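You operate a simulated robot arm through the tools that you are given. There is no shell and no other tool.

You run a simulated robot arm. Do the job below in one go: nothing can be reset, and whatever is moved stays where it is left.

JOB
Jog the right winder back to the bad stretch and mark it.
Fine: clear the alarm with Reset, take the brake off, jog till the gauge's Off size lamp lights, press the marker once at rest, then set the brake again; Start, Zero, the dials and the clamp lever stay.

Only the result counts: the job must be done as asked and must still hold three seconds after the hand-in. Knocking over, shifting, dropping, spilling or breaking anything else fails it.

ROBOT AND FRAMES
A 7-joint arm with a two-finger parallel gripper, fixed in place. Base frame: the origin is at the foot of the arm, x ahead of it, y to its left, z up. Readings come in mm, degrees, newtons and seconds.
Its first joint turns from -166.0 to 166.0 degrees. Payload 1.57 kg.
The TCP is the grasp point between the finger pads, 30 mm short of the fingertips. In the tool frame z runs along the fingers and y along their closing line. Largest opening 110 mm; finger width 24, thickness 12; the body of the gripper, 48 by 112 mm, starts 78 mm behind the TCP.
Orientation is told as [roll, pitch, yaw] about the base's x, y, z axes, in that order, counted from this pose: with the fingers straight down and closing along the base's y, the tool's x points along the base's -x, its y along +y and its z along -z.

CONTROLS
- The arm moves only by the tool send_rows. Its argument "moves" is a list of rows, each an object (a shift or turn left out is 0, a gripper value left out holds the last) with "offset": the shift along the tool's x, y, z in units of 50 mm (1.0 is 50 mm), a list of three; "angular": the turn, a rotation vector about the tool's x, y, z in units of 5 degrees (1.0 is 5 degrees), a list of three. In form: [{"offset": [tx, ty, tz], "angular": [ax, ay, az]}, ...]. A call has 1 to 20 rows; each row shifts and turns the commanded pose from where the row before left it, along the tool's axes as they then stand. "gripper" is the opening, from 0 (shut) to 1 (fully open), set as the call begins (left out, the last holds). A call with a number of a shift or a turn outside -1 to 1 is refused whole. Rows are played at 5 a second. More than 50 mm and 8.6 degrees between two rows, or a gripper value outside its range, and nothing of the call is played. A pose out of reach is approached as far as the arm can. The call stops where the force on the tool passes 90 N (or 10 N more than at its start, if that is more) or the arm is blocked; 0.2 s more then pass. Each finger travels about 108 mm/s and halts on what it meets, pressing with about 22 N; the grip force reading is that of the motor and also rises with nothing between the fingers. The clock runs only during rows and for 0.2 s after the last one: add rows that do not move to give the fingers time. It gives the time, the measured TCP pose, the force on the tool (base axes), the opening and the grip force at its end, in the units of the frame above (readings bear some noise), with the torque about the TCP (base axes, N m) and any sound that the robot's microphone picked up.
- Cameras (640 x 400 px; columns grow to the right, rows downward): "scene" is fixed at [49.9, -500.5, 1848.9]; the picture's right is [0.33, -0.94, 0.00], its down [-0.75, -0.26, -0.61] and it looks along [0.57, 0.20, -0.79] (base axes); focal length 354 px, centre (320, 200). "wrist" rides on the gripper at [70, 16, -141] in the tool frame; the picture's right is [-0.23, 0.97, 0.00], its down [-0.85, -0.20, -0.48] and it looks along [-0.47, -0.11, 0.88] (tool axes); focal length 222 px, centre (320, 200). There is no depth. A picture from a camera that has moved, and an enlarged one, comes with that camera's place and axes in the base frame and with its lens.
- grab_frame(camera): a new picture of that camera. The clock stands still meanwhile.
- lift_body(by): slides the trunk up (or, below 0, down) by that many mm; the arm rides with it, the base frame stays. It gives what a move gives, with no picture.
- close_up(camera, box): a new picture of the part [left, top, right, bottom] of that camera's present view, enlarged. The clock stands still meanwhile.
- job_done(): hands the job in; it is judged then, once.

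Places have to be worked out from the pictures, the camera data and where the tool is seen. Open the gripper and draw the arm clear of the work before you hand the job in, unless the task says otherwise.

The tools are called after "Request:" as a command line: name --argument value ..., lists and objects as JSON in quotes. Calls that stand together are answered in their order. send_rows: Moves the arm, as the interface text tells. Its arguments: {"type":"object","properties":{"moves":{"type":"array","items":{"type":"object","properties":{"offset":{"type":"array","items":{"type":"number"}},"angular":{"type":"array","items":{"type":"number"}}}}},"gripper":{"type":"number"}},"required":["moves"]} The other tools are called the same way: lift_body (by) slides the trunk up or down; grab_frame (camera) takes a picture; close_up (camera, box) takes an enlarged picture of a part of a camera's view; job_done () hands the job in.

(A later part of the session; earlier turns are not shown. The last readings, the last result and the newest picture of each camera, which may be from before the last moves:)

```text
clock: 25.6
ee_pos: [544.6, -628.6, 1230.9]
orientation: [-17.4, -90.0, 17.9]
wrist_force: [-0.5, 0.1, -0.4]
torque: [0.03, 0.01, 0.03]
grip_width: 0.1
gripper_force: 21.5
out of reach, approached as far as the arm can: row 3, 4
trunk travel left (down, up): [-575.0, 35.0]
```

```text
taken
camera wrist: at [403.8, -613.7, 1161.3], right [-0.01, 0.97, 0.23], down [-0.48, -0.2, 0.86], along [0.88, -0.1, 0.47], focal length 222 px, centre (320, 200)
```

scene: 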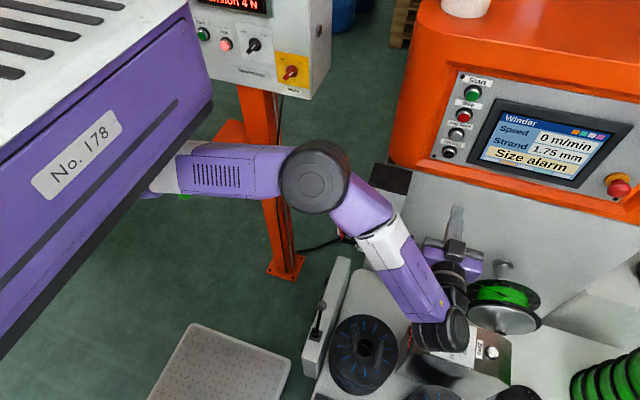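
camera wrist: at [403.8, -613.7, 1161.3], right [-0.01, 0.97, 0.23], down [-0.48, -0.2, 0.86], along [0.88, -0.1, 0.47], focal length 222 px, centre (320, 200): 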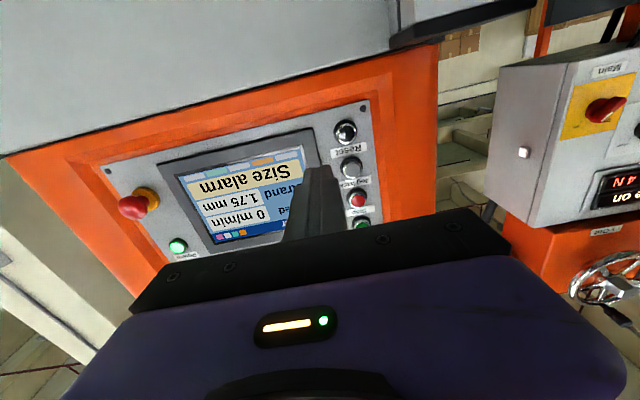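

Some lateral moves were limited, but the arm now extends well. I correct y by +36 mm and z by +5 mm, and advance a little more.

Request:
send_rows --moves '[{"offset": [0, 0, 0.6]}, {"offset": [-0.05, 0.36, 0]}, {"offset": [-0.05, 0.36, 0]}, {"offset": [0, 0, 0.6]}]'

Request:
grab_frame --camera "wrist"

Request:
grab_frame --camera "scene"

```text
clock: 26.6
ee_pos: [603.8, -591.1, 1235.3]
orientation: [-30.6, -89.9, 31.0]
wrist_force: [0.0, 0.0, 0.2]
torque: [0.0, 0.02, -0.02]
grip_width: 0.0
gripper_force: 21.4
trunk travel left (down, up): [-575.0, 35.0]
```

```text
taken
camera wrist: at [462.1, -577.2, 1166.0], right [-0.01, 0.97, 0.23], down [-0.48, -0.2, 0.86], along [0.88, -0.1, 0.46], focal length 222 px, centre (320, 200)
```

wrist: 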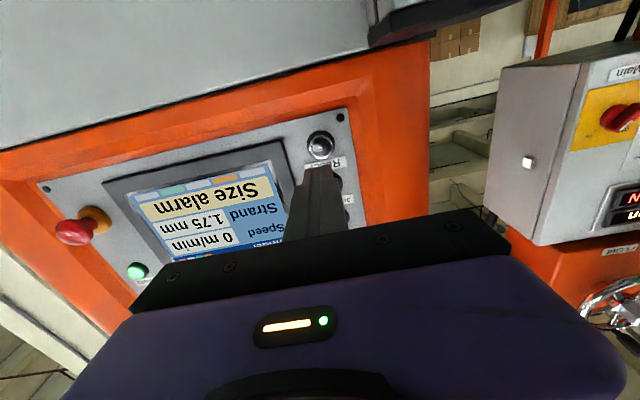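

```text
taken
```

scene: 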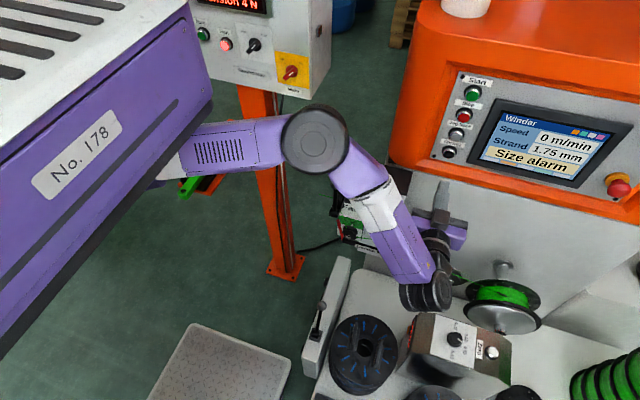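

The fingertip is aligned with Reset (expected at (736,-590,1234)). I advance to about 17 mm before the button.

Request:
send_rows --moves '[{"offset": [0, 0, 0.6]}, {"offset": [0, 0, 0.6]}, {"offset": [0, 0, 0.4]}]'

Request:
grab_frame --camera "wrist"

Request:
close_up --camera "scene" --box '[380, 60, 640, 260]'

```text
clock: 27.4
ee_pos: [681.7, -589.4, 1238.4]
orientation: [-9.6, -90.0, 10.0]
wrist_force: [-0.3, 0.0, -0.6]
torque: [0.02, 0.02, -0.02]
grip_width: 0.0
gripper_force: 21.0
trunk travel left (down, up): [-575.0, 35.0]
```

```text
taken
camera wrist: at [540.5, -573.8, 1168.4], right [-0.01, 0.97, 0.23], down [-0.48, -0.2, 0.86], along [0.88, -0.1, 0.47], focal length 222 px, centre (320, 200)
```

wrist: 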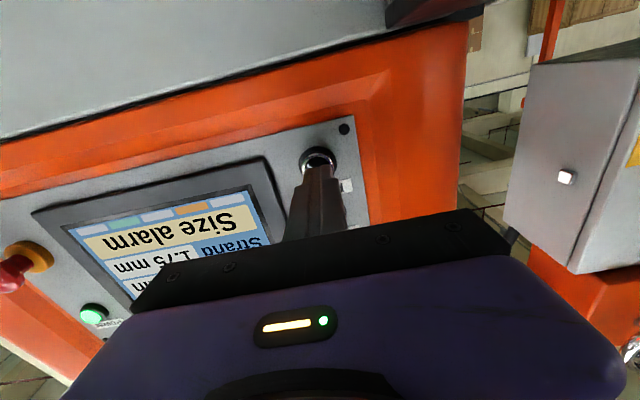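

```text
2.00 times, centred on (510, 160) of scene
camera zoom: at [49.9, -500.5, 1848.9], right [0.33, -0.94, 0.0], down [-0.75, -0.26, -0.61], along [0.57, 0.2, -0.79], focal length 708 px, centre (-60, 280)
```

zoom: 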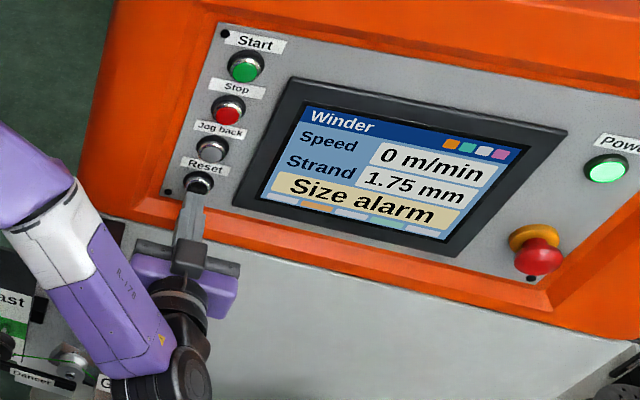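

Nearly there; I lower 4 mm and creep forward in 3 mm steps to find contact.

Request:
send_rows --moves '[{"offset": [0.08, 0, 0]}, {"offset": [0, 0, 0.08]}, {"offset": [0, 0, 0.08]}, {"offset": [0, 0, 0.08]}]'

Request:
close_up --camera "scene" --box '[430, 60, 510, 170]'

Request:
close_up --camera "wrist" --box '[270, 120, 370, 220]'

```text
clock: 28.4
ee_pos: [695.0, -589.0, 1231.3]
orientation: [-31.4, -89.9, 31.6]
wrist_force: [0.1, -0.1, -0.1]
torque: [0.01, -0.02, 0.0]
grip_width: 0.1
gripper_force: 21.5
trunk travel left (down, up): [-575.0, 35.0]
```

```text
3.64 times, centred on (470, 115) of scene
camera zoom: at [49.9, -500.5, 1848.9], right [0.33, -0.94, 0.0], down [-0.75, -0.26, -0.61], along [0.57, 0.2, -0.79], focal length 1288 px, centre (-226, 509)
```

zoom: 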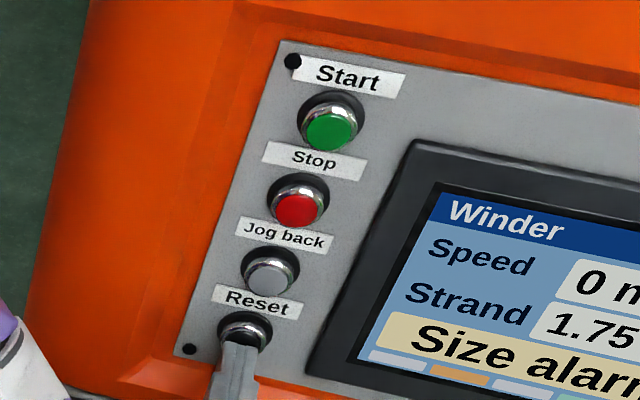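

```text
4.00 times, centred on (320, 170) of wrist
camera zoom: at [553.3, -574.4, 1163.1], right [-0.01, 0.97, 0.23], down [-0.48, -0.2, 0.86], along [0.88, -0.1, 0.47], focal length 888 px, centre (320, 320)
```

zoom: 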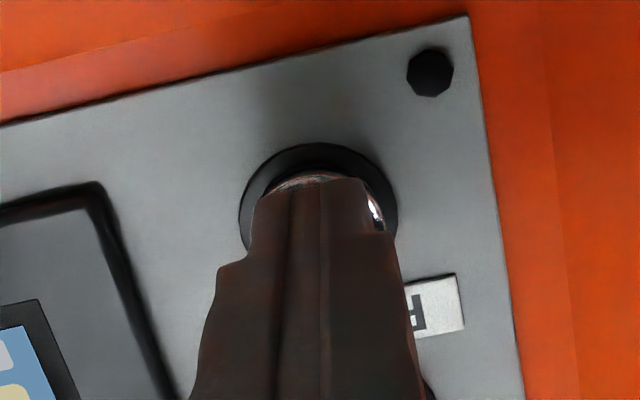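

The tip covers the Reset cap. I keep creeping forward in 2–3 mm steps.

Request:
send_rows --moves '[{"offset": [0, 0, 0.05]}, {"offset": [0, 0, 0.05]}]'

Request:
close_up --camera "scene" --box '[430, 60, 640, 200]'

```text
clock: 29.0
ee_pos: [698.9, -589.1, 1233.2]
orientation: [-19.1, -89.9, 19.5]
wrist_force: [-5.7, 1.6, -0.8]
torque: [-0.02, -0.03, 0.0]
grip_width: 0.2
gripper_force: 21.3
trunk travel left (down, up): [-575.0, 35.0]
heard: click
```

```text
2.86 times, centred on (535, 130) of scene
camera zoom: at [49.9, -500.5, 1848.9], right [0.33, -0.94, 0.0], down [-0.75, -0.26, -0.61], along [0.57, 0.2, -0.79], focal length 1012 px, centre (-294, 400)
```

zoom: 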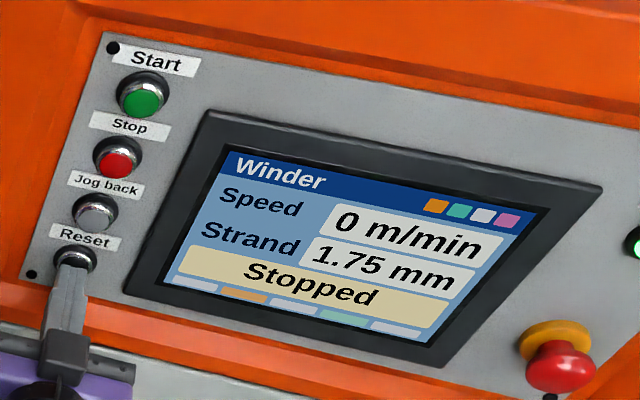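

Reset clicked and the screen now says "Stopped" — the alarm is cleared. I retreat straight back and then turn the fingers down for the brake lever.

Request:
send_rows --moves '[{"offset": [0, 0, -0.6]}, {"offset": [0, 0, -0.9]}, {"offset": [0, 0, -0.9]}, {"offset": [0, 0, -0.9]}, {"offset": [0, 0, -0.5]}]'

Request:
grab_frame --camera "scene"

```text
clock: 30.2
ee_pos: [510.6, -590.7, 1233.2]
orientation: [-1.7, -89.9, 2.2]
wrist_force: [-0.4, 0.9, 0.1]
torque: [0.04, 0.02, 0.03]
grip_width: 0.2
gripper_force: 21.2
trunk travel left (down, up): [-575.0, 35.0]
```

```text
taken
```

scene: 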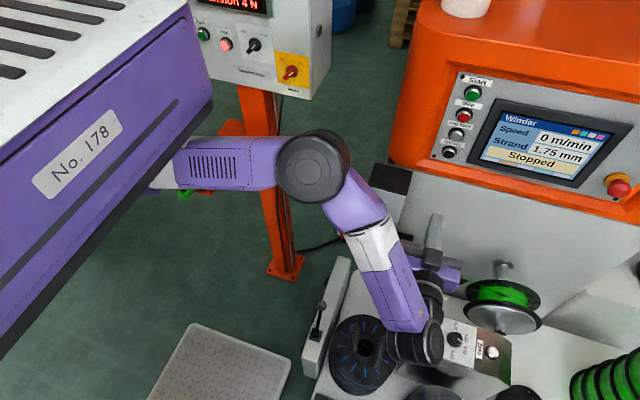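

Stopped is confirmed. I turn the fingers back down (to about 15° forward lean).

Request:
send_rows --moves '[{"angular": [0, 1, 0]}, {"angular": [0, 1, 0]}, {"angular": [0, 1, 0]}, {"angular": [0, 1, 0]}, {"angular": [0, 1, 0]}, {"angular": [0, 1, 0]}, {"angular": [0, 1, 0]}, {"angular": [0, 1, 0]}, {"angular": [0, 1, 0]}, {"angular": [0, 1, 0]}, {"angular": [0, 1, 0]}, {"angular": [0, 1, 0]}, {"angular": [0, 1, 0]}, {"angular": [0, 1, 0]}, {"angular": [0, 1, 0]}]'

Request:
grab_frame --camera "scene"

```text
clock: 33.4
ee_pos: [509.3, -591.1, 1231.9]
orientation: [-0.1, -14.8, 0.5]
wrist_force: [-0.1, -0.3, 0.0]
torque: [0.01, -0.02, 0.0]
grip_width: 0.0
gripper_force: 21.3
trunk travel left (down, up): [-575.0, 35.0]
```

```text
taken
```

scene: 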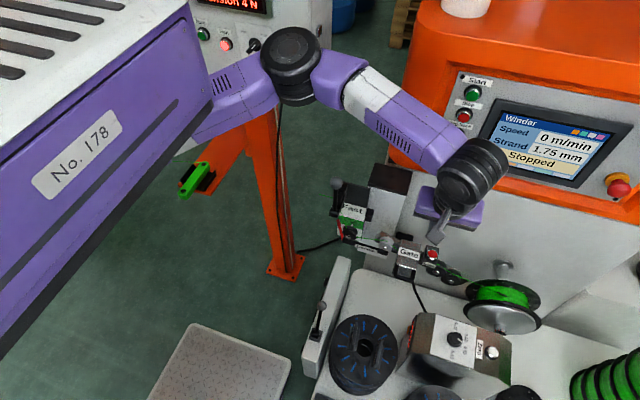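

Now I move back to x≈400, left to y≈-450, and down to z≈950, well clear of the clamp lever (545,-364,1245) and the reel.

Request:
send_rows --moves '[{"offset": [0.708, 0, -0.19]}, {"offset": [0.708, 0, -0.19]}, {"offset": [0.708, 0, -0.19]}, {"offset": [0, 0.93, 0]}, {"offset": [0, 0.93, 0]}, {"offset": [0, 0.93, 0]}, {"offset": [0.207, 0, 0.773]}, {"offset": [0.207, 0, 0.773]}, {"offset": [0.207, 0, 0.773]}, {"offset": [0.207, 0, 0.773]}, {"offset": [0.207, 0, 0.773]}, {"offset": [0.207, 0, 0.773]}, {"offset": [0.207, 0, 0.773]}]'

Request:
grab_frame --camera "wrist"

Request:
grab_frame --camera "scene"

```text
clock: 36.2
ee_pos: [397.2, -450.8, 953.0]
orientation: [-0.1, -15.0, 0.5]
wrist_force: [0.2, -0.5, -0.5]
torque: [0.03, 0.0, -0.01]
grip_width: 0.2
gripper_force: 21.3
trunk travel left (down, up): [-575.0, 35.0]
```

```text
taken
camera wrist: at [294.5, -436.8, 1072.1], right [0.21, 0.98, 0.06], down [0.7, -0.19, 0.68], along [0.68, -0.1, -0.73], focal length 222 px, centre (320, 200)
```

wrist: 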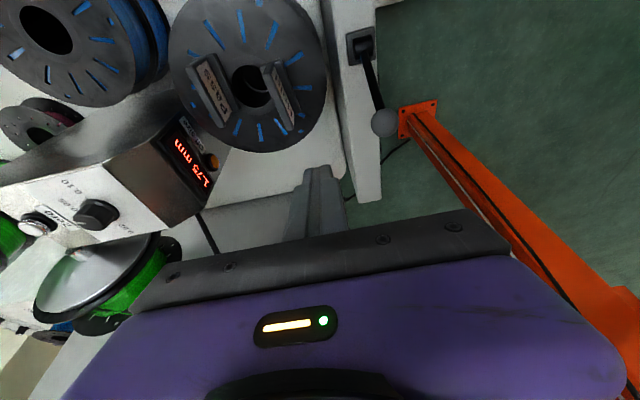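

```text
taken
```

scene: 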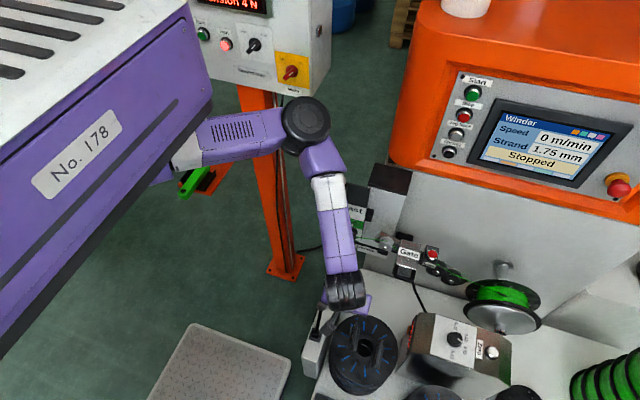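

Better triangulation puts the brake ball at ≈(411,-378,848), pivot ≈(359,-375,748). I go to the +x side of the ball and down beside it.

Request:
send_rows --moves '[{"offset": [-0.58, 0, 0.155]}, {"offset": [-0.58, 0, 0.155]}, {"offset": [0, 0.73, 0]}, {"offset": [0, 0.73, 0]}]'

Request:
grab_frame --camera "wrist"

Request:
grab_frame --camera "scene"

```text
clock: 37.2
ee_pos: [460.0, -377.2, 953.4]
orientation: [0.0, -15.0, 0.5]
wrist_force: [0.1, 0.6, 0.2]
torque: [0.01, 0.0, -0.05]
grip_width: 0.0
gripper_force: 21.4
trunk travel left (down, up): [-575.0, 35.0]
```

```text
taken
camera wrist: at [356.0, -362.6, 1071.8], right [0.21, 0.98, 0.06], down [0.7, -0.19, 0.68], along [0.68, -0.1, -0.73], focal length 222 px, centre (320, 200)
```

wrist: 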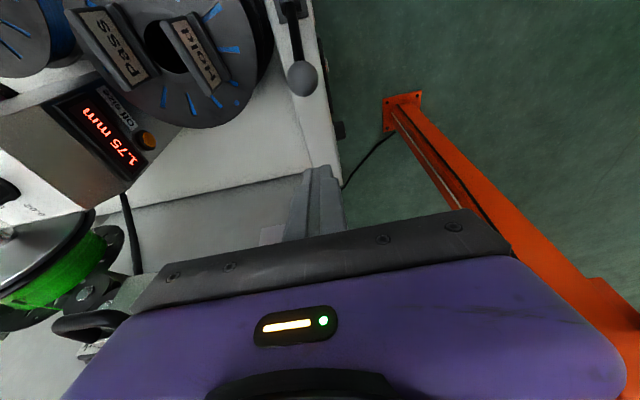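

```text
taken
```

scene: 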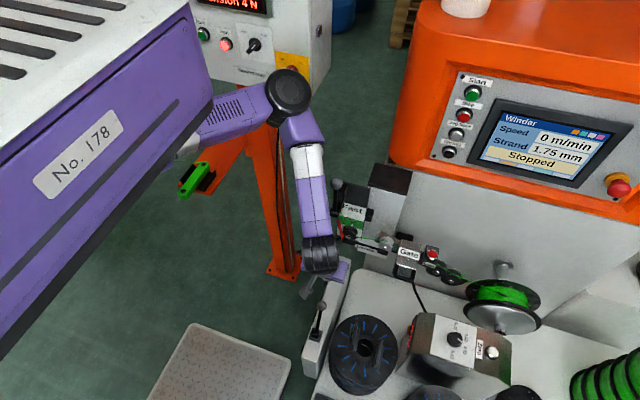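

The forearm has enough clearance to the clamp lever (wrist joint at x≈395). I go down beside the brake ball on its +x side.

Request:
send_rows --moves '[{"offset": [0.17, 0, 0.63]}, {"offset": [0.17, 0, 0.63]}, {"offset": [0.17, 0, 0.63]}]'

Request:
grab_frame --camera "wrist"

Request:
grab_frame --camera "scene"

```text
clock: 38.0
ee_pos: [457.8, -378.4, 855.3]
orientation: [-0.1, -14.9, 0.4]
wrist_force: [-0.7, 0.9, -0.9]
torque: [-0.01, 0.0, -0.01]
grip_width: 0.0
gripper_force: 21.0
trunk travel left (down, up): [-575.0, 35.0]
```

```text
taken
camera wrist: at [353.6, -363.9, 974.9], right [0.21, 0.98, 0.06], down [0.7, -0.19, 0.68], along [0.68, -0.1, -0.73], focal length 222 px, centre (320, 200)
```

wrist: 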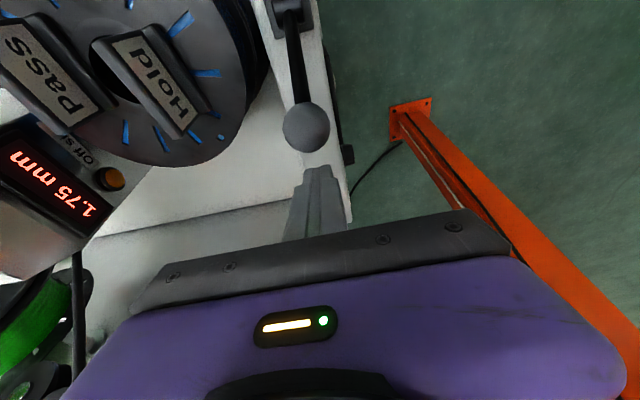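

```text
taken
```

scene: 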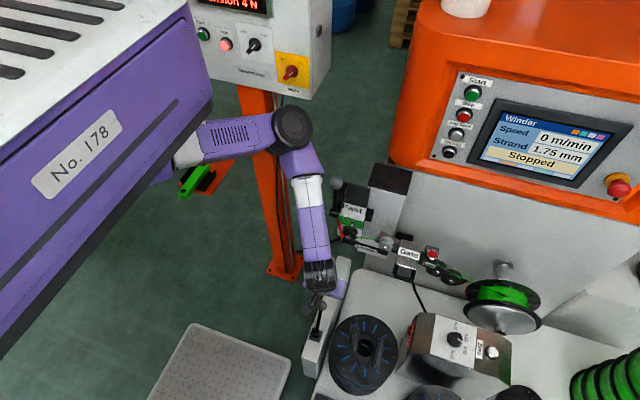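

The finger is right beside the ball (ball confirmed at (411,-377,848)). I push it toward -x in moderate steps.

Request:
send_rows --moves '[{"offset": [0.29, 0, -0.078]}, {"offset": [0.29, 0, -0.078]}, {"offset": [0.29, 0, -0.078]}, {"offset": [0.29, 0, -0.078]}]'

Request:
grab_frame --camera "wrist"

```text
clock: 39.0
ee_pos: [400.5, -379.4, 854.0]
orientation: [0.0, -14.9, 0.3]
wrist_force: [0.7, -0.9, -0.2]
torque: [-0.03, -0.03, 0.0]
grip_width: 0.0
gripper_force: 21.0
trunk travel left (down, up): [-575.0, 35.0]
```

```text
taken
camera wrist: at [296.5, -364.8, 973.8], right [0.21, 0.98, 0.06], down [0.71, -0.19, 0.68], along [0.68, -0.1, -0.73], focal length 222 px, centre (320, 200)
```

wrist: 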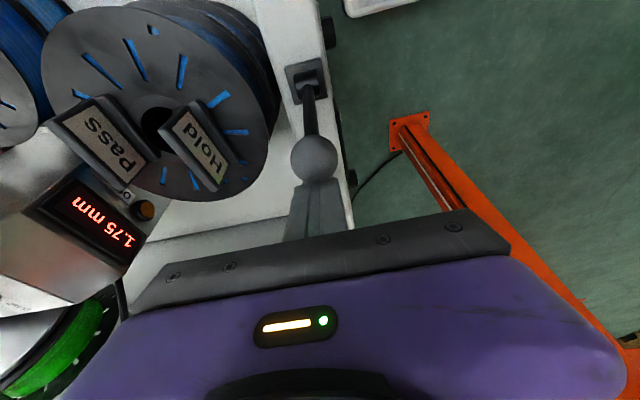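

The lever follows. I continue pushing toward -x.

Request:
send_rows --moves '[{"offset": [0.29, 0, -0.078]}, {"offset": [0.29, 0, -0.078]}, {"offset": [0.29, 0, -0.078]}]'

Request:
grab_frame --camera "wrist"

```text
clock: 39.8
ee_pos: [354.5, -381.3, 855.7]
orientation: [0.0, -15.0, 0.4]
wrist_force: [0.2, 0.2, 0.5]
torque: [-0.05, 0.0, -0.01]
grip_width: 0.0
gripper_force: 21.4
trunk travel left (down, up): [-575.0, 35.0]
```

```text
taken
camera wrist: at [250.6, -366.6, 974.7], right [0.21, 0.98, 0.06], down [0.7, -0.19, 0.68], along [0.68, -0.1, -0.73], focal length 222 px, centre (320, 200)
```

wrist: 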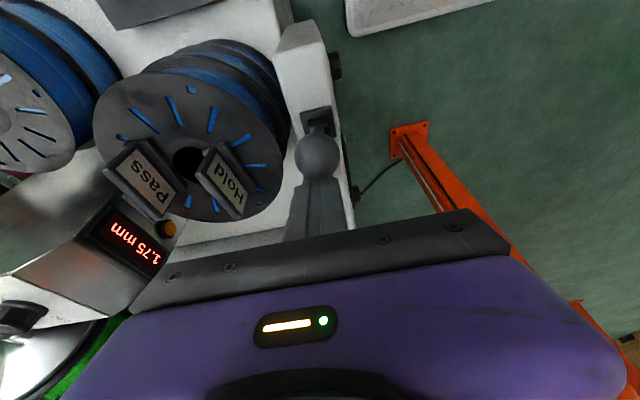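

Ball ≈ x 328 now with almost no resistance. I push on in smaller steps to the stop.

Request:
send_rows --moves '[{"offset": [0.2, 0, -0.052]}, {"offset": [0.2, 0, -0.052]}]'

Request:
grab_frame --camera "wrist"

Request:
grab_frame --camera "scene"

```text
clock: 40.4
ee_pos: [331.7, -381.6, 855.4]
orientation: [0.0, -14.9, 0.4]
wrist_force: [-0.2, -1.0, -0.1]
torque: [-0.01, 0.06, -0.01]
grip_width: 0.1
gripper_force: 21.2
trunk travel left (down, up): [-575.0, 35.0]
```

```text
taken
camera wrist: at [229.2, -366.2, 974.4], right [0.21, 0.98, 0.06], down [0.7, -0.19, 0.68], along [0.68, -0.1, -0.73], focal length 222 px, centre (320, 200)
```

wrist: 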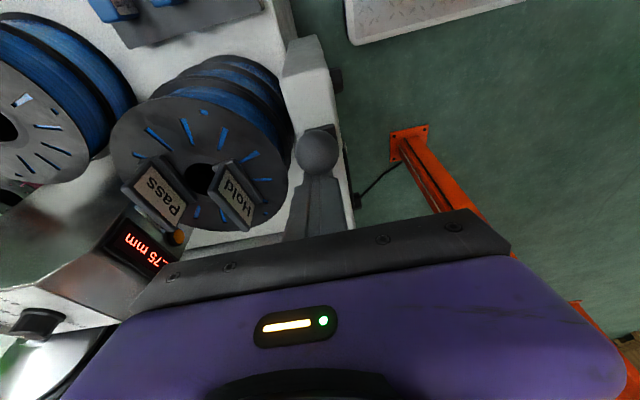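

```text
taken
```

scene: 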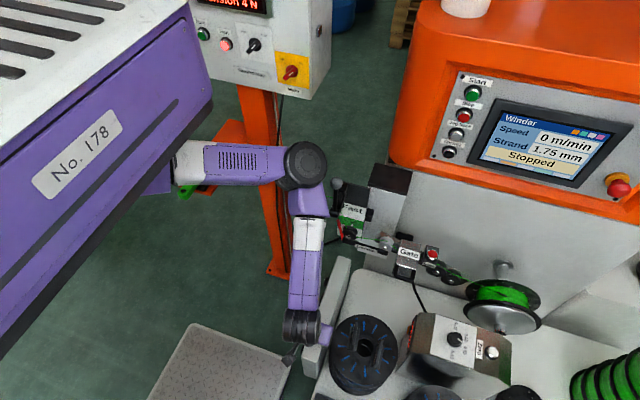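

The ball is at about x 305 (mirror of the start). I press a bit more to find the end stop.

Request:
send_rows --moves '[{"offset": [0.1, 0, -0.026]}, {"offset": [0.1, 0, -0.026]}]'

Request:
close_up --camera "wrist" --box '[240, 60, 400, 220]'

```text
clock: 41.0
ee_pos: [328.5, -382.6, 854.6]
orientation: [0.0, -15.7, 0.7]
wrist_force: [41.4, 7.7, 10.3]
torque: [0.05, -0.21, -0.2]
grip_width: 0.0
gripper_force: 21.2
trunk travel left (down, up): [-575.0, 35.0]
```

```text
2.50 times, centred on (320, 140) of wrist
camera zoom: at [224.9, -367.4, 972.3], right [0.21, 0.98, 0.06], down [0.7, -0.19, 0.69], along [0.69, -0.1, -0.72], focal length 555 px, centre (320, 350)
```

zoom: 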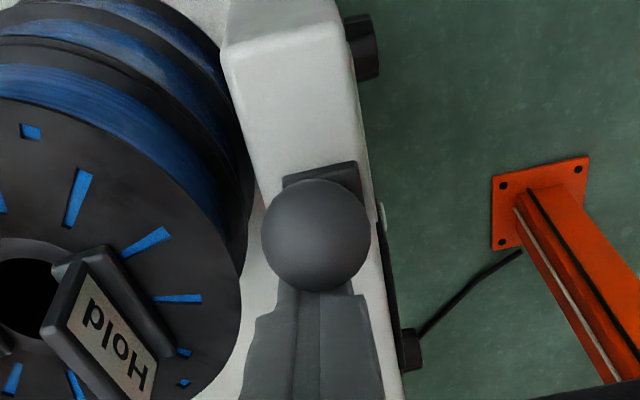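

End stop reached (41 N). I back off to +x and check that the lever stays.

Request:
send_rows --moves '[{"offset": [-0.3, 0, 0.08]}, {"offset": [-0.5, 0, 0.13]}, {"offset": [-0.1, 0, -0.9]}, {"offset": [-0.2, 0, -0.9]}]'

Request:
grab_frame --camera "wrist"

Request:
grab_frame --camera "scene"

```text
clock: 42.0
ee_pos: [356.2, -378.9, 950.7]
orientation: [0.0, -14.9, 0.4]
wrist_force: [-0.3, -0.6, 0.7]
torque: [0.01, -0.01, 0.01]
grip_width: 0.0
gripper_force: 22.5
trunk travel left (down, up): [-575.0, 35.0]
```

```text
taken
camera wrist: at [253.4, -364.6, 1070.0], right [0.21, 0.98, 0.06], down [0.7, -0.19, 0.68], along [0.68, -0.1, -0.73], focal length 222 px, centre (320, 200)
```

wrist: 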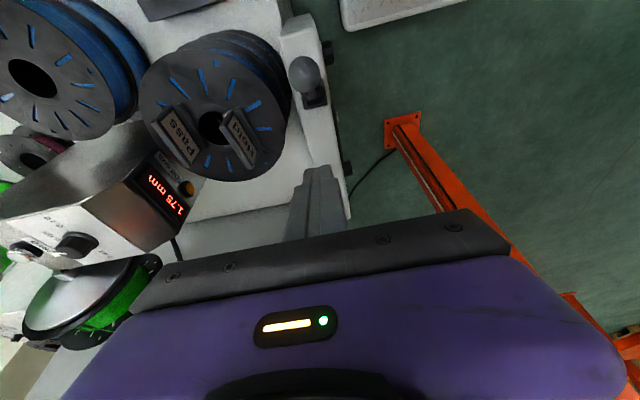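

```text
taken
```

scene: 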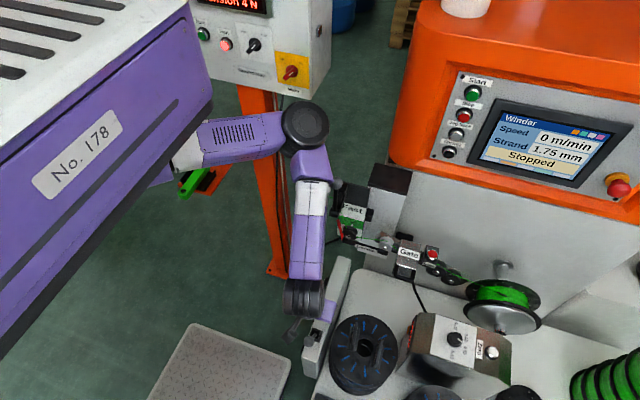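

The lever stays in the brake-off position (ball ≈ x 307). Now back up to in front of the console for Jog back (z ≈ 1292).

Request:
send_rows --moves '[{"offset": [0, -0.72, 0]}, {"offset": [0, -0.72, 0]}, {"offset": [-0.79, 0, 0.21]}, {"offset": [-0.22, 0, -0.823]}, {"offset": [-0.22, 0, -0.823]}, {"offset": [-0.22, 0, -0.823]}, {"offset": [-0.22, 0, -0.823]}, {"offset": [-0.22, 0, -0.823]}, {"offset": [-0.22, 0, -0.823]}, {"offset": [-0.22, 0, -0.823]}, {"offset": [-0.22, 0, -0.823]}, {"offset": [0, -0.93, 0]}, {"offset": [0, -0.93, 0]}, {"offset": [0, -0.93, 0]}, {"offset": [-0.708, 0, 0.19]}, {"offset": [-0.708, 0, 0.19]}, {"offset": [-0.708, 0, 0.19]}]'

Request:
grab_frame --camera "scene"

```text
clock: 45.6
ee_pos: [510.3, -591.0, 1287.9]
orientation: [0.0, -15.0, 0.5]
wrist_force: [-0.7, 0.1, 0.1]
torque: [0.02, -0.03, -0.03]
grip_width: 0.3
gripper_force: 20.5
trunk travel left (down, up): [-575.0, 35.0]
```

```text
taken
```

scene: 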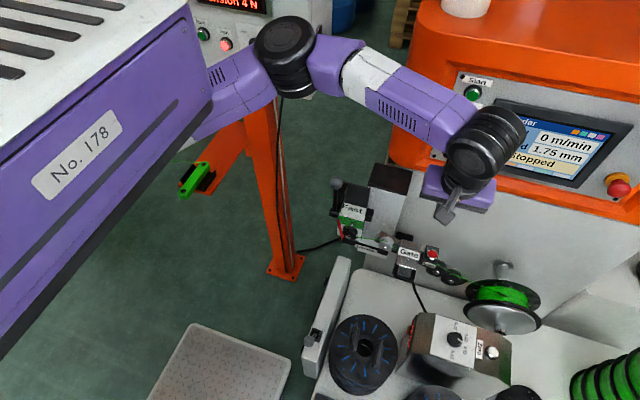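

Brake lever visible leaning back; all else untouched. I tilt the fingers forward to horizontal.

Request:
send_rows --moves '[{"angular": [0, -1, 0]}, {"angular": [0, -1, 0]}, {"angular": [0, -1, 0]}, {"angular": [0, -1, 0]}, {"angular": [0, -1, 0]}, {"angular": [0, -1, 0]}, {"angular": [0, -1, 0]}, {"angular": [0, -1, 0]}, {"angular": [0, -1, 0]}, {"angular": [0, -1, 0]}, {"angular": [0, -1, 0]}, {"angular": [0, -1, 0]}, {"angular": [0, -1, 0]}, {"angular": [0, -1, 0]}, {"angular": [0, -1, 0]}]'

Request:
grab_frame --camera "wrist"

Request:
grab_frame --camera "scene"

```text
clock: 48.8
ee_pos: [507.1, -590.8, 1286.2]
orientation: [-100.6, -89.9, 100.9]
wrist_force: [0.1, -0.2, 0.9]
torque: [0.02, 0.0, -0.01]
grip_width: 0.1
gripper_force: 21.4
trunk travel left (down, up): [-575.0, 35.0]
```

```text
taken
camera wrist: at [366.7, -575.9, 1216.5], right [-0.01, 0.97, 0.23], down [-0.48, -0.2, 0.86], along [0.88, -0.1, 0.47], focal length 222 px, centre (320, 200)
```

wrist: 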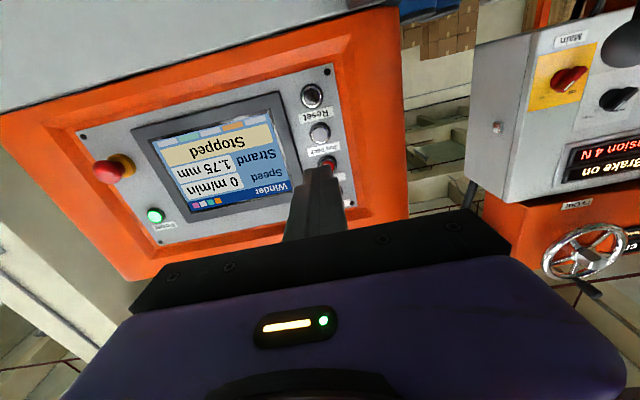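

```text
taken
```

scene: 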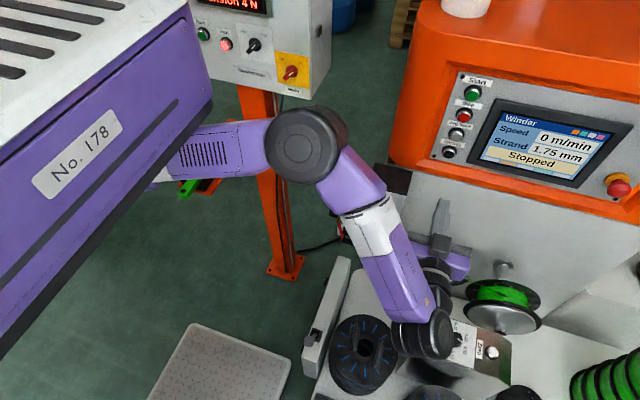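

Jog back is measured at (736,-591,1291). I advance toward it.

Request:
send_rows --moves '[{"offset": [-0.04, 0, 0.8]}, {"offset": [-0.04, 0, 0.8]}, {"offset": [0, 0, 0.8]}, {"offset": [0, 0, 0.7]}, {"offset": [0, 0, 0.2]}]'

Request:
grab_frame --camera "wrist"

Request:
grab_frame --camera "scene"

```text
clock: 50.0
ee_pos: [675.3, -590.1, 1290.7]
orientation: [-38.0, -89.9, 38.4]
wrist_force: [-0.7, -0.6, -1.2]
torque: [0.0, 0.0, -0.03]
grip_width: 0.2
gripper_force: 21.7
trunk travel left (down, up): [-575.0, 35.0]
```

```text
taken
camera wrist: at [533.1, -576.1, 1220.0], right [-0.01, 0.97, 0.23], down [-0.48, -0.2, 0.86], along [0.88, -0.1, 0.47], focal length 222 px, centre (320, 200)
```

wrist: 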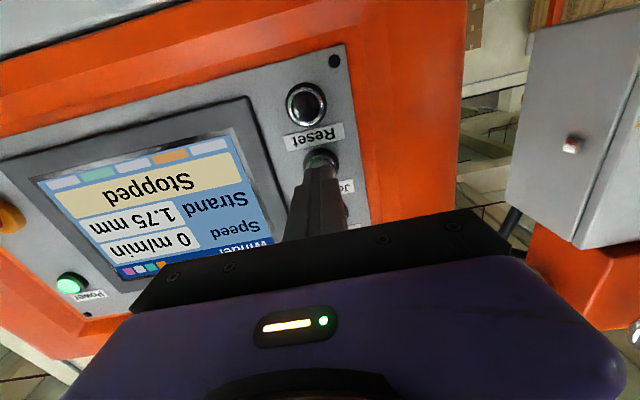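

```text
taken
```

scene: 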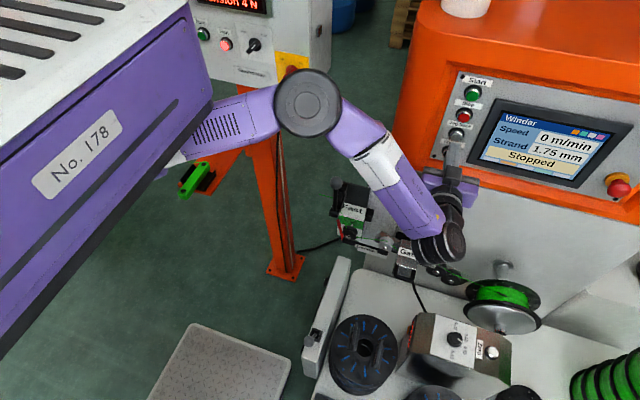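

Aligned with Jog back, and the Off size lamp (scene ≈(408,330)) stays in view. I lower 3 mm and creep forward.

Request:
send_rows --moves '[{"offset": [0.05, 0, 0.1]}, {"offset": [0, 0, 0.1]}, {"offset": [0, 0, 0.08]}]'

Request:
close_up --camera "scene" --box '[430, 60, 640, 200]'

Request:
close_up --camera "scene" --box '[380, 280, 480, 370]'

```text
clock: 50.8
ee_pos: [687.4, -590.7, 1286.8]
orientation: [-18.7, -90.1, 19.1]
wrist_force: [0.0, 0.4, 0.1]
torque: [-0.02, 0.02, 0.02]
grip_width: 0.1
gripper_force: 21.3
trunk travel left (down, up): [-575.0, 35.0]
```

```text
2.86 times, centred on (535, 130) of scene
camera zoom: at [49.9, -500.5, 1848.9], right [0.33, -0.94, 0.0], down [-0.75, -0.26, -0.61], along [0.57, 0.2, -0.79], focal length 1012 px, centre (-294, 400)
```

zoom: 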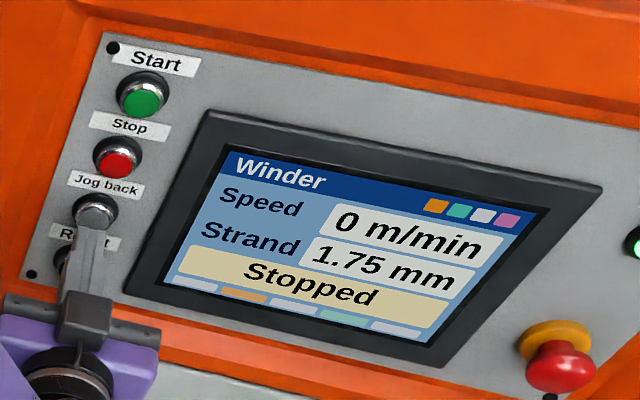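

```text
4.44 times, centred on (430, 325) of scene
camera zoom: at [49.9, -500.5, 1848.9], right [0.33, -0.94, 0.0], down [-0.75, -0.26, -0.61], along [0.57, 0.2, -0.79], focal length 1574 px, centre (-169, -356)
```

zoom: 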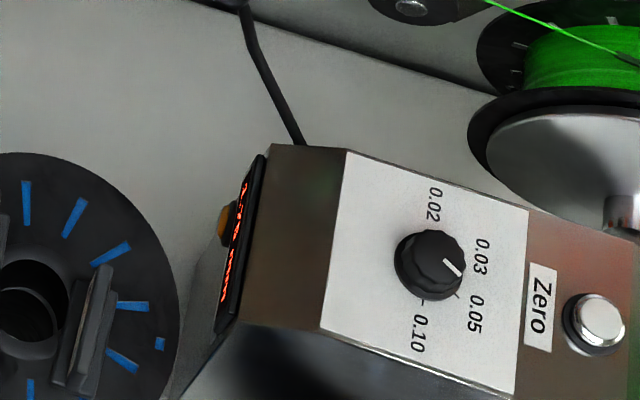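

The lamp is dim (off) and visible at the gauge's edge. I creep on in small steps.

Request:
send_rows --moves '[{"offset": [0, 0, 0.06]}, {"offset": [0, 0, 0.05]}]'

```text
clock: 51.4
ee_pos: [691.2, -589.7, 1285.9]
orientation: [-8.2, -89.9, 8.6]
wrist_force: [0.2, 0.9, 0.2]
torque: [-0.01, 0.01, 0.0]
grip_width: 0.0
gripper_force: 21.1
trunk travel left (down, up): [-575.0, 35.0]
```

Request:
send_rows --moves '[{"offset": [0, 0, 0.06]}]'

```text
clock: 51.8
ee_pos: [695.8, -588.7, 1288.0]
orientation: [-11.9, -90.0, 12.2]
wrist_force: [-0.2, -0.3, -0.2]
torque: [0.0, 0.01, 0.01]
grip_width: 0.0
gripper_force: 20.8
trunk travel left (down, up): [-575.0, 35.0]
```

No contact yet at tip x≈726; Reset clicked at about 729. Another 2.5 mm.

Request:
send_rows --moves '[{"offset": [0, 0, 0.05]}]'

Request:
close_up --camera "scene" --box '[430, 60, 640, 200]'

Request:
close_up --camera "scene" --box '[380, 280, 480, 370]'

```text
clock: 52.2
ee_pos: [697.7, -589.3, 1287.4]
orientation: [-9.3, -89.9, 9.7]
wrist_force: [-2.0, 0.0, -1.1]
torque: [0.02, -0.03, -0.02]
grip_width: 0.0
gripper_force: 21.2
trunk travel left (down, up): [-575.0, 35.0]
heard: click
```

```text
2.86 times, centred on (535, 130) of scene
camera zoom: at [49.9, -500.5, 1848.9], right [0.33, -0.94, 0.0], down [-0.75, -0.26, -0.61], along [0.57, 0.2, -0.79], focal length 1012 px, centre (-294, 400)
```

zoom: 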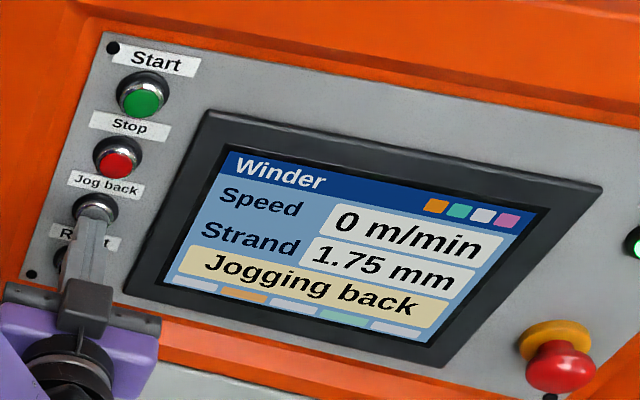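

```text
4.44 times, centred on (430, 325) of scene
camera zoom: at [49.9, -500.5, 1848.9], right [0.33, -0.94, 0.0], down [-0.75, -0.26, -0.61], along [0.57, 0.2, -0.79], focal length 1574 px, centre (-169, -356)
```

zoom: 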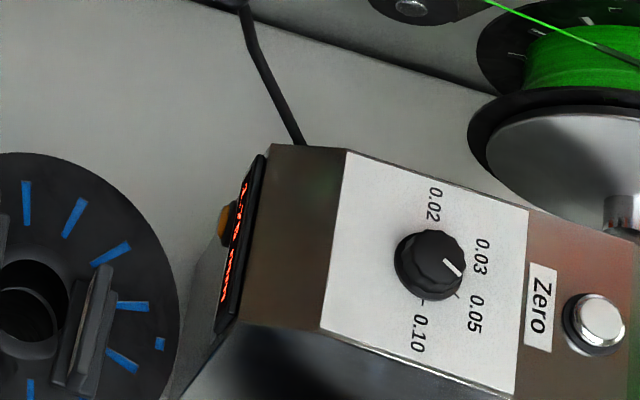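

"Jogging back" is shown and a dark streak on the strand near the spool (the bad stretch) starts moving. I hold with a stationary row and watch.

Request:
send_rows --moves '[{"offset": [0, 0, 0.01]}]'

Request:
close_up --camera "scene" --box '[380, 230, 560, 360]'

Request:
close_up --camera "scene" --box '[430, 60, 640, 200]'

```text
clock: 52.6
ee_pos: [698.3, -588.5, 1286.9]
orientation: [-12.8, -89.8, 13.2]
wrist_force: [-2.7, 1.1, -1.6]
torque: [0.01, 0.03, 0.04]
grip_width: 0.0
gripper_force: 21.5
trunk travel left (down, up): [-575.0, 35.0]
```

```text
3.08 times, centred on (470, 295) of scene
camera zoom: at [49.9, -500.5, 1848.9], right [0.33, -0.94, 0.0], down [-0.75, -0.26, -0.61], along [0.57, 0.2, -0.79], focal length 1090 px, centre (-142, -92)
```

zoom: 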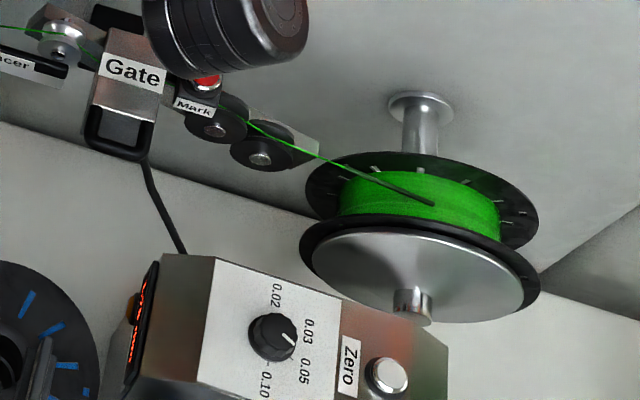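

```text
2.86 times, centred on (535, 130) of scene
camera zoom: at [49.9, -500.5, 1848.9], right [0.33, -0.94, 0.0], down [-0.75, -0.26, -0.61], along [0.57, 0.2, -0.79], focal length 1012 px, centre (-294, 400)
```

zoom: 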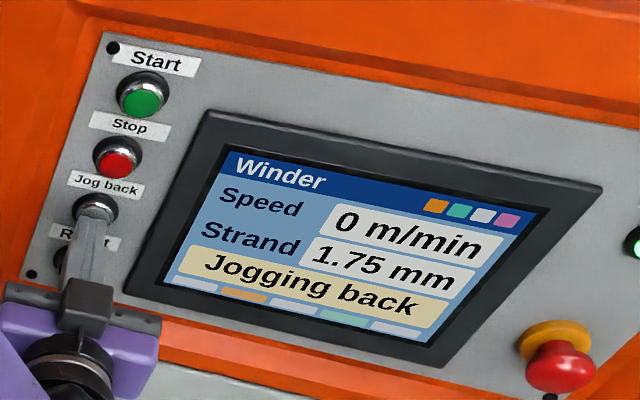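

The dark stretch is peeling off the spool toward the pulleys. I keep holding, about 1 s at a time.

Request:
send_rows --moves '[{"offset": [0, 0, 0.01]}, {}, {}, {}]'

Request:
close_up --camera "scene" --box '[380, 230, 560, 360]'

Request:
close_up --camera "scene" --box '[430, 60, 640, 200]'

```text
clock: 53.6
ee_pos: [697.3, -589.1, 1288.0]
orientation: [-46.2, -90.0, 46.7]
wrist_force: [-3.7, 0.0, 0.7]
torque: [0.02, -0.06, 0.0]
grip_width: 0.0
gripper_force: 21.5
trunk travel left (down, up): [-575.0, 35.0]
```

```text
3.08 times, centred on (470, 295) of scene
camera zoom: at [49.9, -500.5, 1848.9], right [0.33, -0.94, 0.0], down [-0.75, -0.26, -0.61], along [0.57, 0.2, -0.79], focal length 1090 px, centre (-142, -92)
```

zoom: 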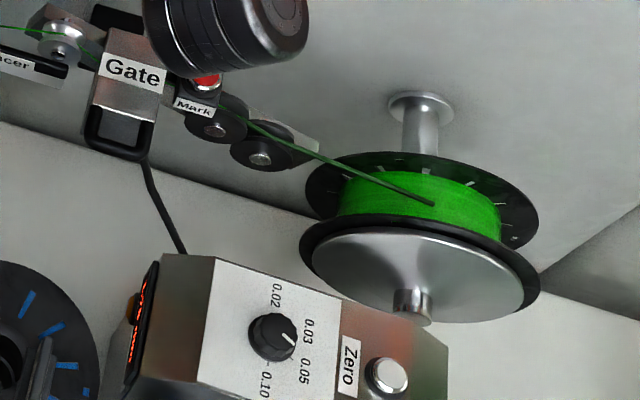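

```text
2.86 times, centred on (535, 130) of scene
camera zoom: at [49.9, -500.5, 1848.9], right [0.33, -0.94, 0.0], down [-0.75, -0.26, -0.61], along [0.57, 0.2, -0.79], focal length 1012 px, centre (-294, 400)
```

zoom: 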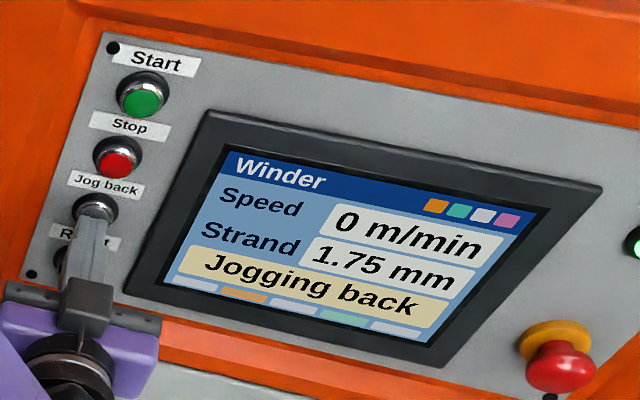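

The front of the dark stretch has reached the pulleys; the Gate is about 1+ s further. I hold on in shorter steps.

Request:
send_rows --moves '[{}, {}, {}]'

Request:
close_up --camera "scene" --box '[380, 230, 560, 360]'

Request:
close_up --camera "scene" --box '[430, 60, 640, 200]'

```text
clock: 54.4
ee_pos: [698.2, -590.6, 1288.6]
orientation: [-42.2, -89.8, 42.6]
wrist_force: [-3.1, -1.3, 0.6]
torque: [0.01, -0.01, -0.03]
grip_width: 0.0
gripper_force: 21.5
trunk travel left (down, up): [-575.0, 35.0]
```

```text
3.08 times, centred on (470, 295) of scene
camera zoom: at [49.9, -500.5, 1848.9], right [0.33, -0.94, 0.0], down [-0.75, -0.26, -0.61], along [0.57, 0.2, -0.79], focal length 1090 px, centre (-142, -92)
```

zoom: 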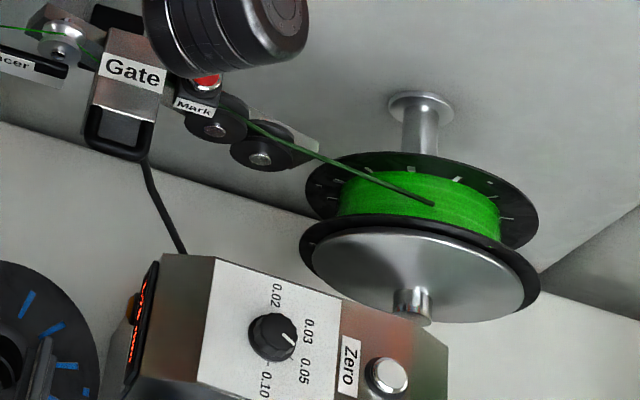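

```text
2.86 times, centred on (535, 130) of scene
camera zoom: at [49.9, -500.5, 1848.9], right [0.33, -0.94, 0.0], down [-0.75, -0.26, -0.61], along [0.57, 0.2, -0.79], focal length 1012 px, centre (-294, 400)
```

zoom: 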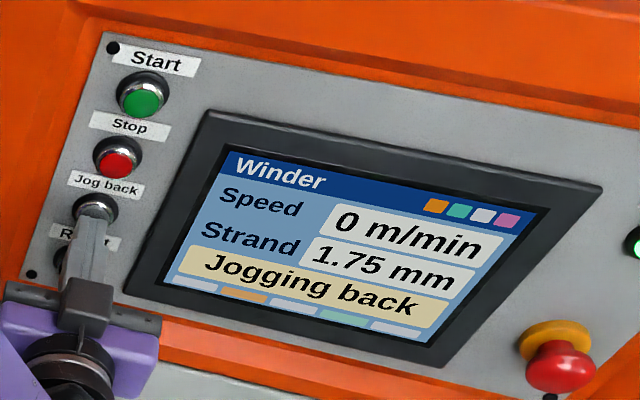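

Still 1.75 mm. Continue in 0.4 s steps.

Request:
send_rows --moves '[{}]'

Request:
close_up --camera "scene" --box '[380, 230, 560, 360]'

Request:
close_up --camera "scene" --box '[430, 60, 640, 200]'

```text
clock: 54.8
ee_pos: [697.1, -588.6, 1288.5]
orientation: [-42.0, -89.9, 42.5]
wrist_force: [-3.9, -0.6, 0.2]
torque: [0.01, -0.02, -0.03]
grip_width: 0.2
gripper_force: 21.1
trunk travel left (down, up): [-575.0, 35.0]
```

```text
3.08 times, centred on (470, 295) of scene
camera zoom: at [49.9, -500.5, 1848.9], right [0.33, -0.94, 0.0], down [-0.75, -0.26, -0.61], along [0.57, 0.2, -0.79], focal length 1090 px, centre (-142, -92)
```

zoom: 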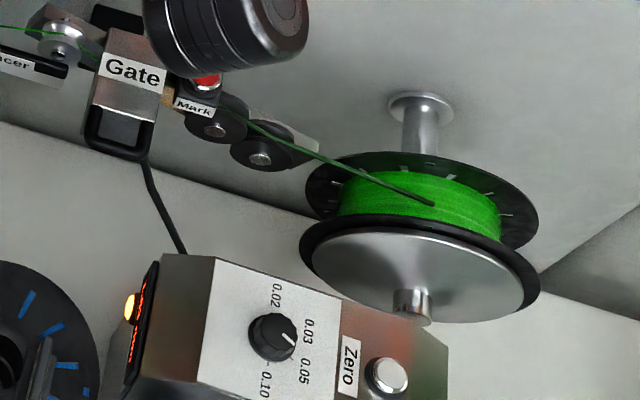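

```text
2.86 times, centred on (535, 130) of scene
camera zoom: at [49.9, -500.5, 1848.9], right [0.33, -0.94, 0.0], down [-0.75, -0.26, -0.61], along [0.57, 0.2, -0.79], focal length 1012 px, centre (-294, 400)
```

zoom: 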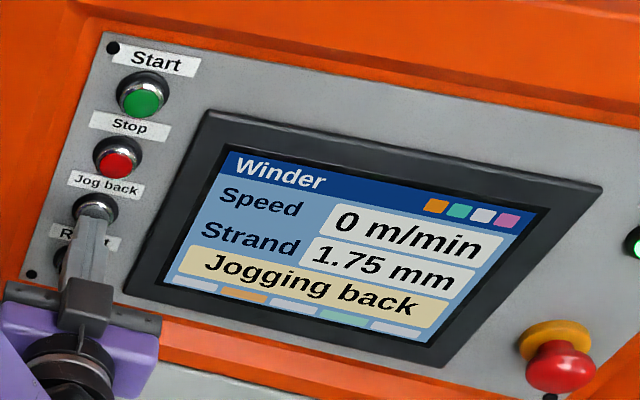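

The Off size lamp just lit. I release the button at once by pulling straight back.

Request:
send_rows --moves '[{"offset": [0, 0, -0.9]}]'

Request:
close_up --camera "scene" --box '[380, 230, 560, 360]'

Request:
close_up --camera "scene" --box '[430, 60, 640, 200]'

```text
clock: 55.2
ee_pos: [652.4, -586.9, 1286.3]
orientation: [-31.7, -89.8, 32.2]
wrist_force: [0.0, -0.1, 0.0]
torque: [0.02, -0.01, 0.0]
grip_width: 0.0
gripper_force: 21.5
trunk travel left (down, up): [-575.0, 35.0]
```

```text
3.08 times, centred on (470, 295) of scene
camera zoom: at [49.9, -500.5, 1848.9], right [0.33, -0.94, 0.0], down [-0.75, -0.26, -0.61], along [0.57, 0.2, -0.79], focal length 1090 px, centre (-142, -92)
```

zoom: 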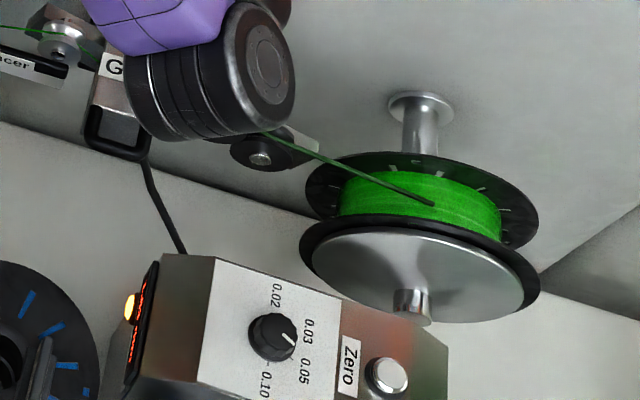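

```text
2.86 times, centred on (535, 130) of scene
camera zoom: at [49.9, -500.5, 1848.9], right [0.33, -0.94, 0.0], down [-0.75, -0.26, -0.61], along [0.57, 0.2, -0.79], focal length 1012 px, centre (-294, 400)
```

zoom: 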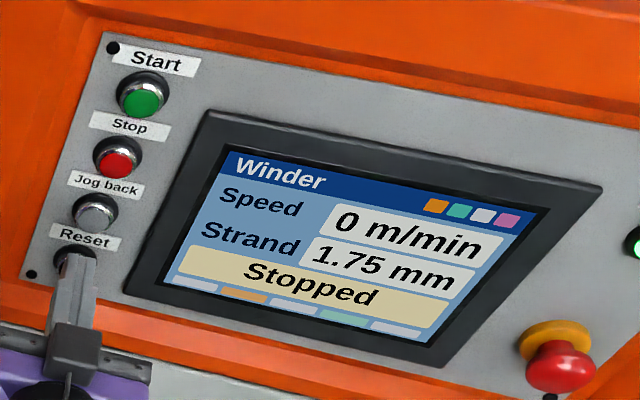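

Stopped with the Off size lamp lit. I retreat fully and turn the fingers down to measure the Mark button.

Request:
send_rows --moves '[{"offset": [0, 0, -0.9]}, {"offset": [0, 0, -0.9]}, {"offset": [0, 0, -0.9]}, {"angular": [0, 1, 0]}, {"angular": [0, 1, 0]}, {"angular": [0, 1, 0]}, {"angular": [0, 1, 0]}, {"angular": [0, 1, 0]}, {"angular": [0, 1, 0]}, {"angular": [0, 1, 0]}, {"angular": [0, 1, 0]}, {"angular": [0, 1, 0]}, {"angular": [0, 1, 0]}, {"angular": [0, 1, 0]}, {"angular": [0, 1, 0]}, {"angular": [0, 1, 0]}, {"angular": [0, 1, 0]}, {"angular": [0, 1, 0]}]'

Request:
grab_frame --camera "wrist"

Request:
grab_frame --camera "scene"

Request:
close_up --camera "scene" --box '[380, 230, 480, 300]'

```text
clock: 59.0
ee_pos: [519.9, -590.7, 1288.3]
orientation: [-0.1, -14.8, 0.5]
wrist_force: [-0.5, 0.1, 0.1]
torque: [0.0, 0.0, -0.06]
grip_width: 0.0
gripper_force: 21.1
trunk travel left (down, up): [-575.0, 35.0]
```

```text
taken
camera wrist: at [416.6, -575.5, 1407.5], right [0.21, 0.98, 0.06], down [0.7, -0.19, 0.68], along [0.68, -0.1, -0.73], focal length 222 px, centre (320, 200)
```

wrist: 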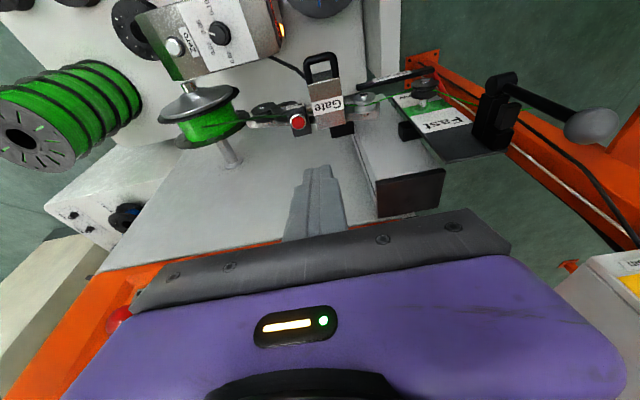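

```text
taken
```

scene: 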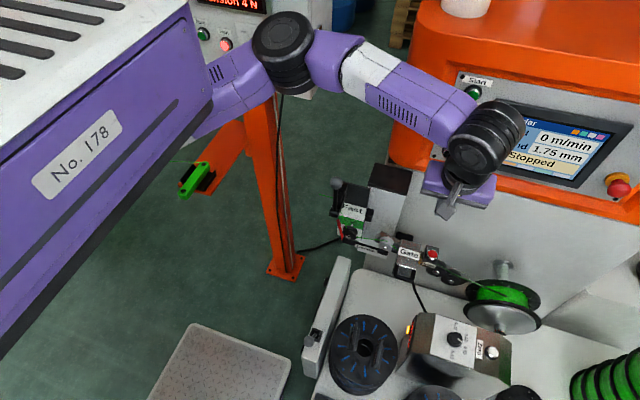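

```text
5.71 times, centred on (430, 265) of scene
camera zoom: at [49.9, -500.5, 1848.9], right [0.33, -0.94, 0.0], down [-0.75, -0.26, -0.61], along [0.57, 0.2, -0.79], focal length 2024 px, centre (-309, -171)
```

zoom: 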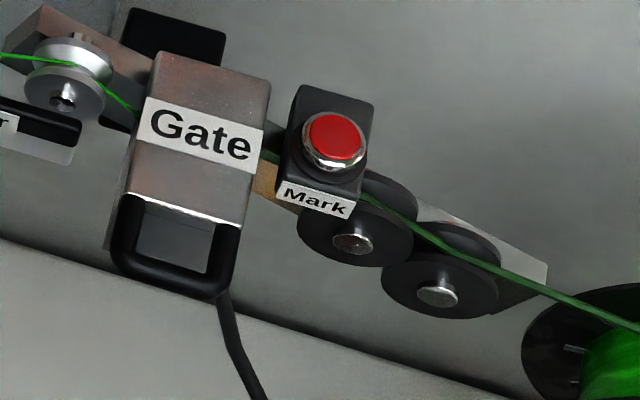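

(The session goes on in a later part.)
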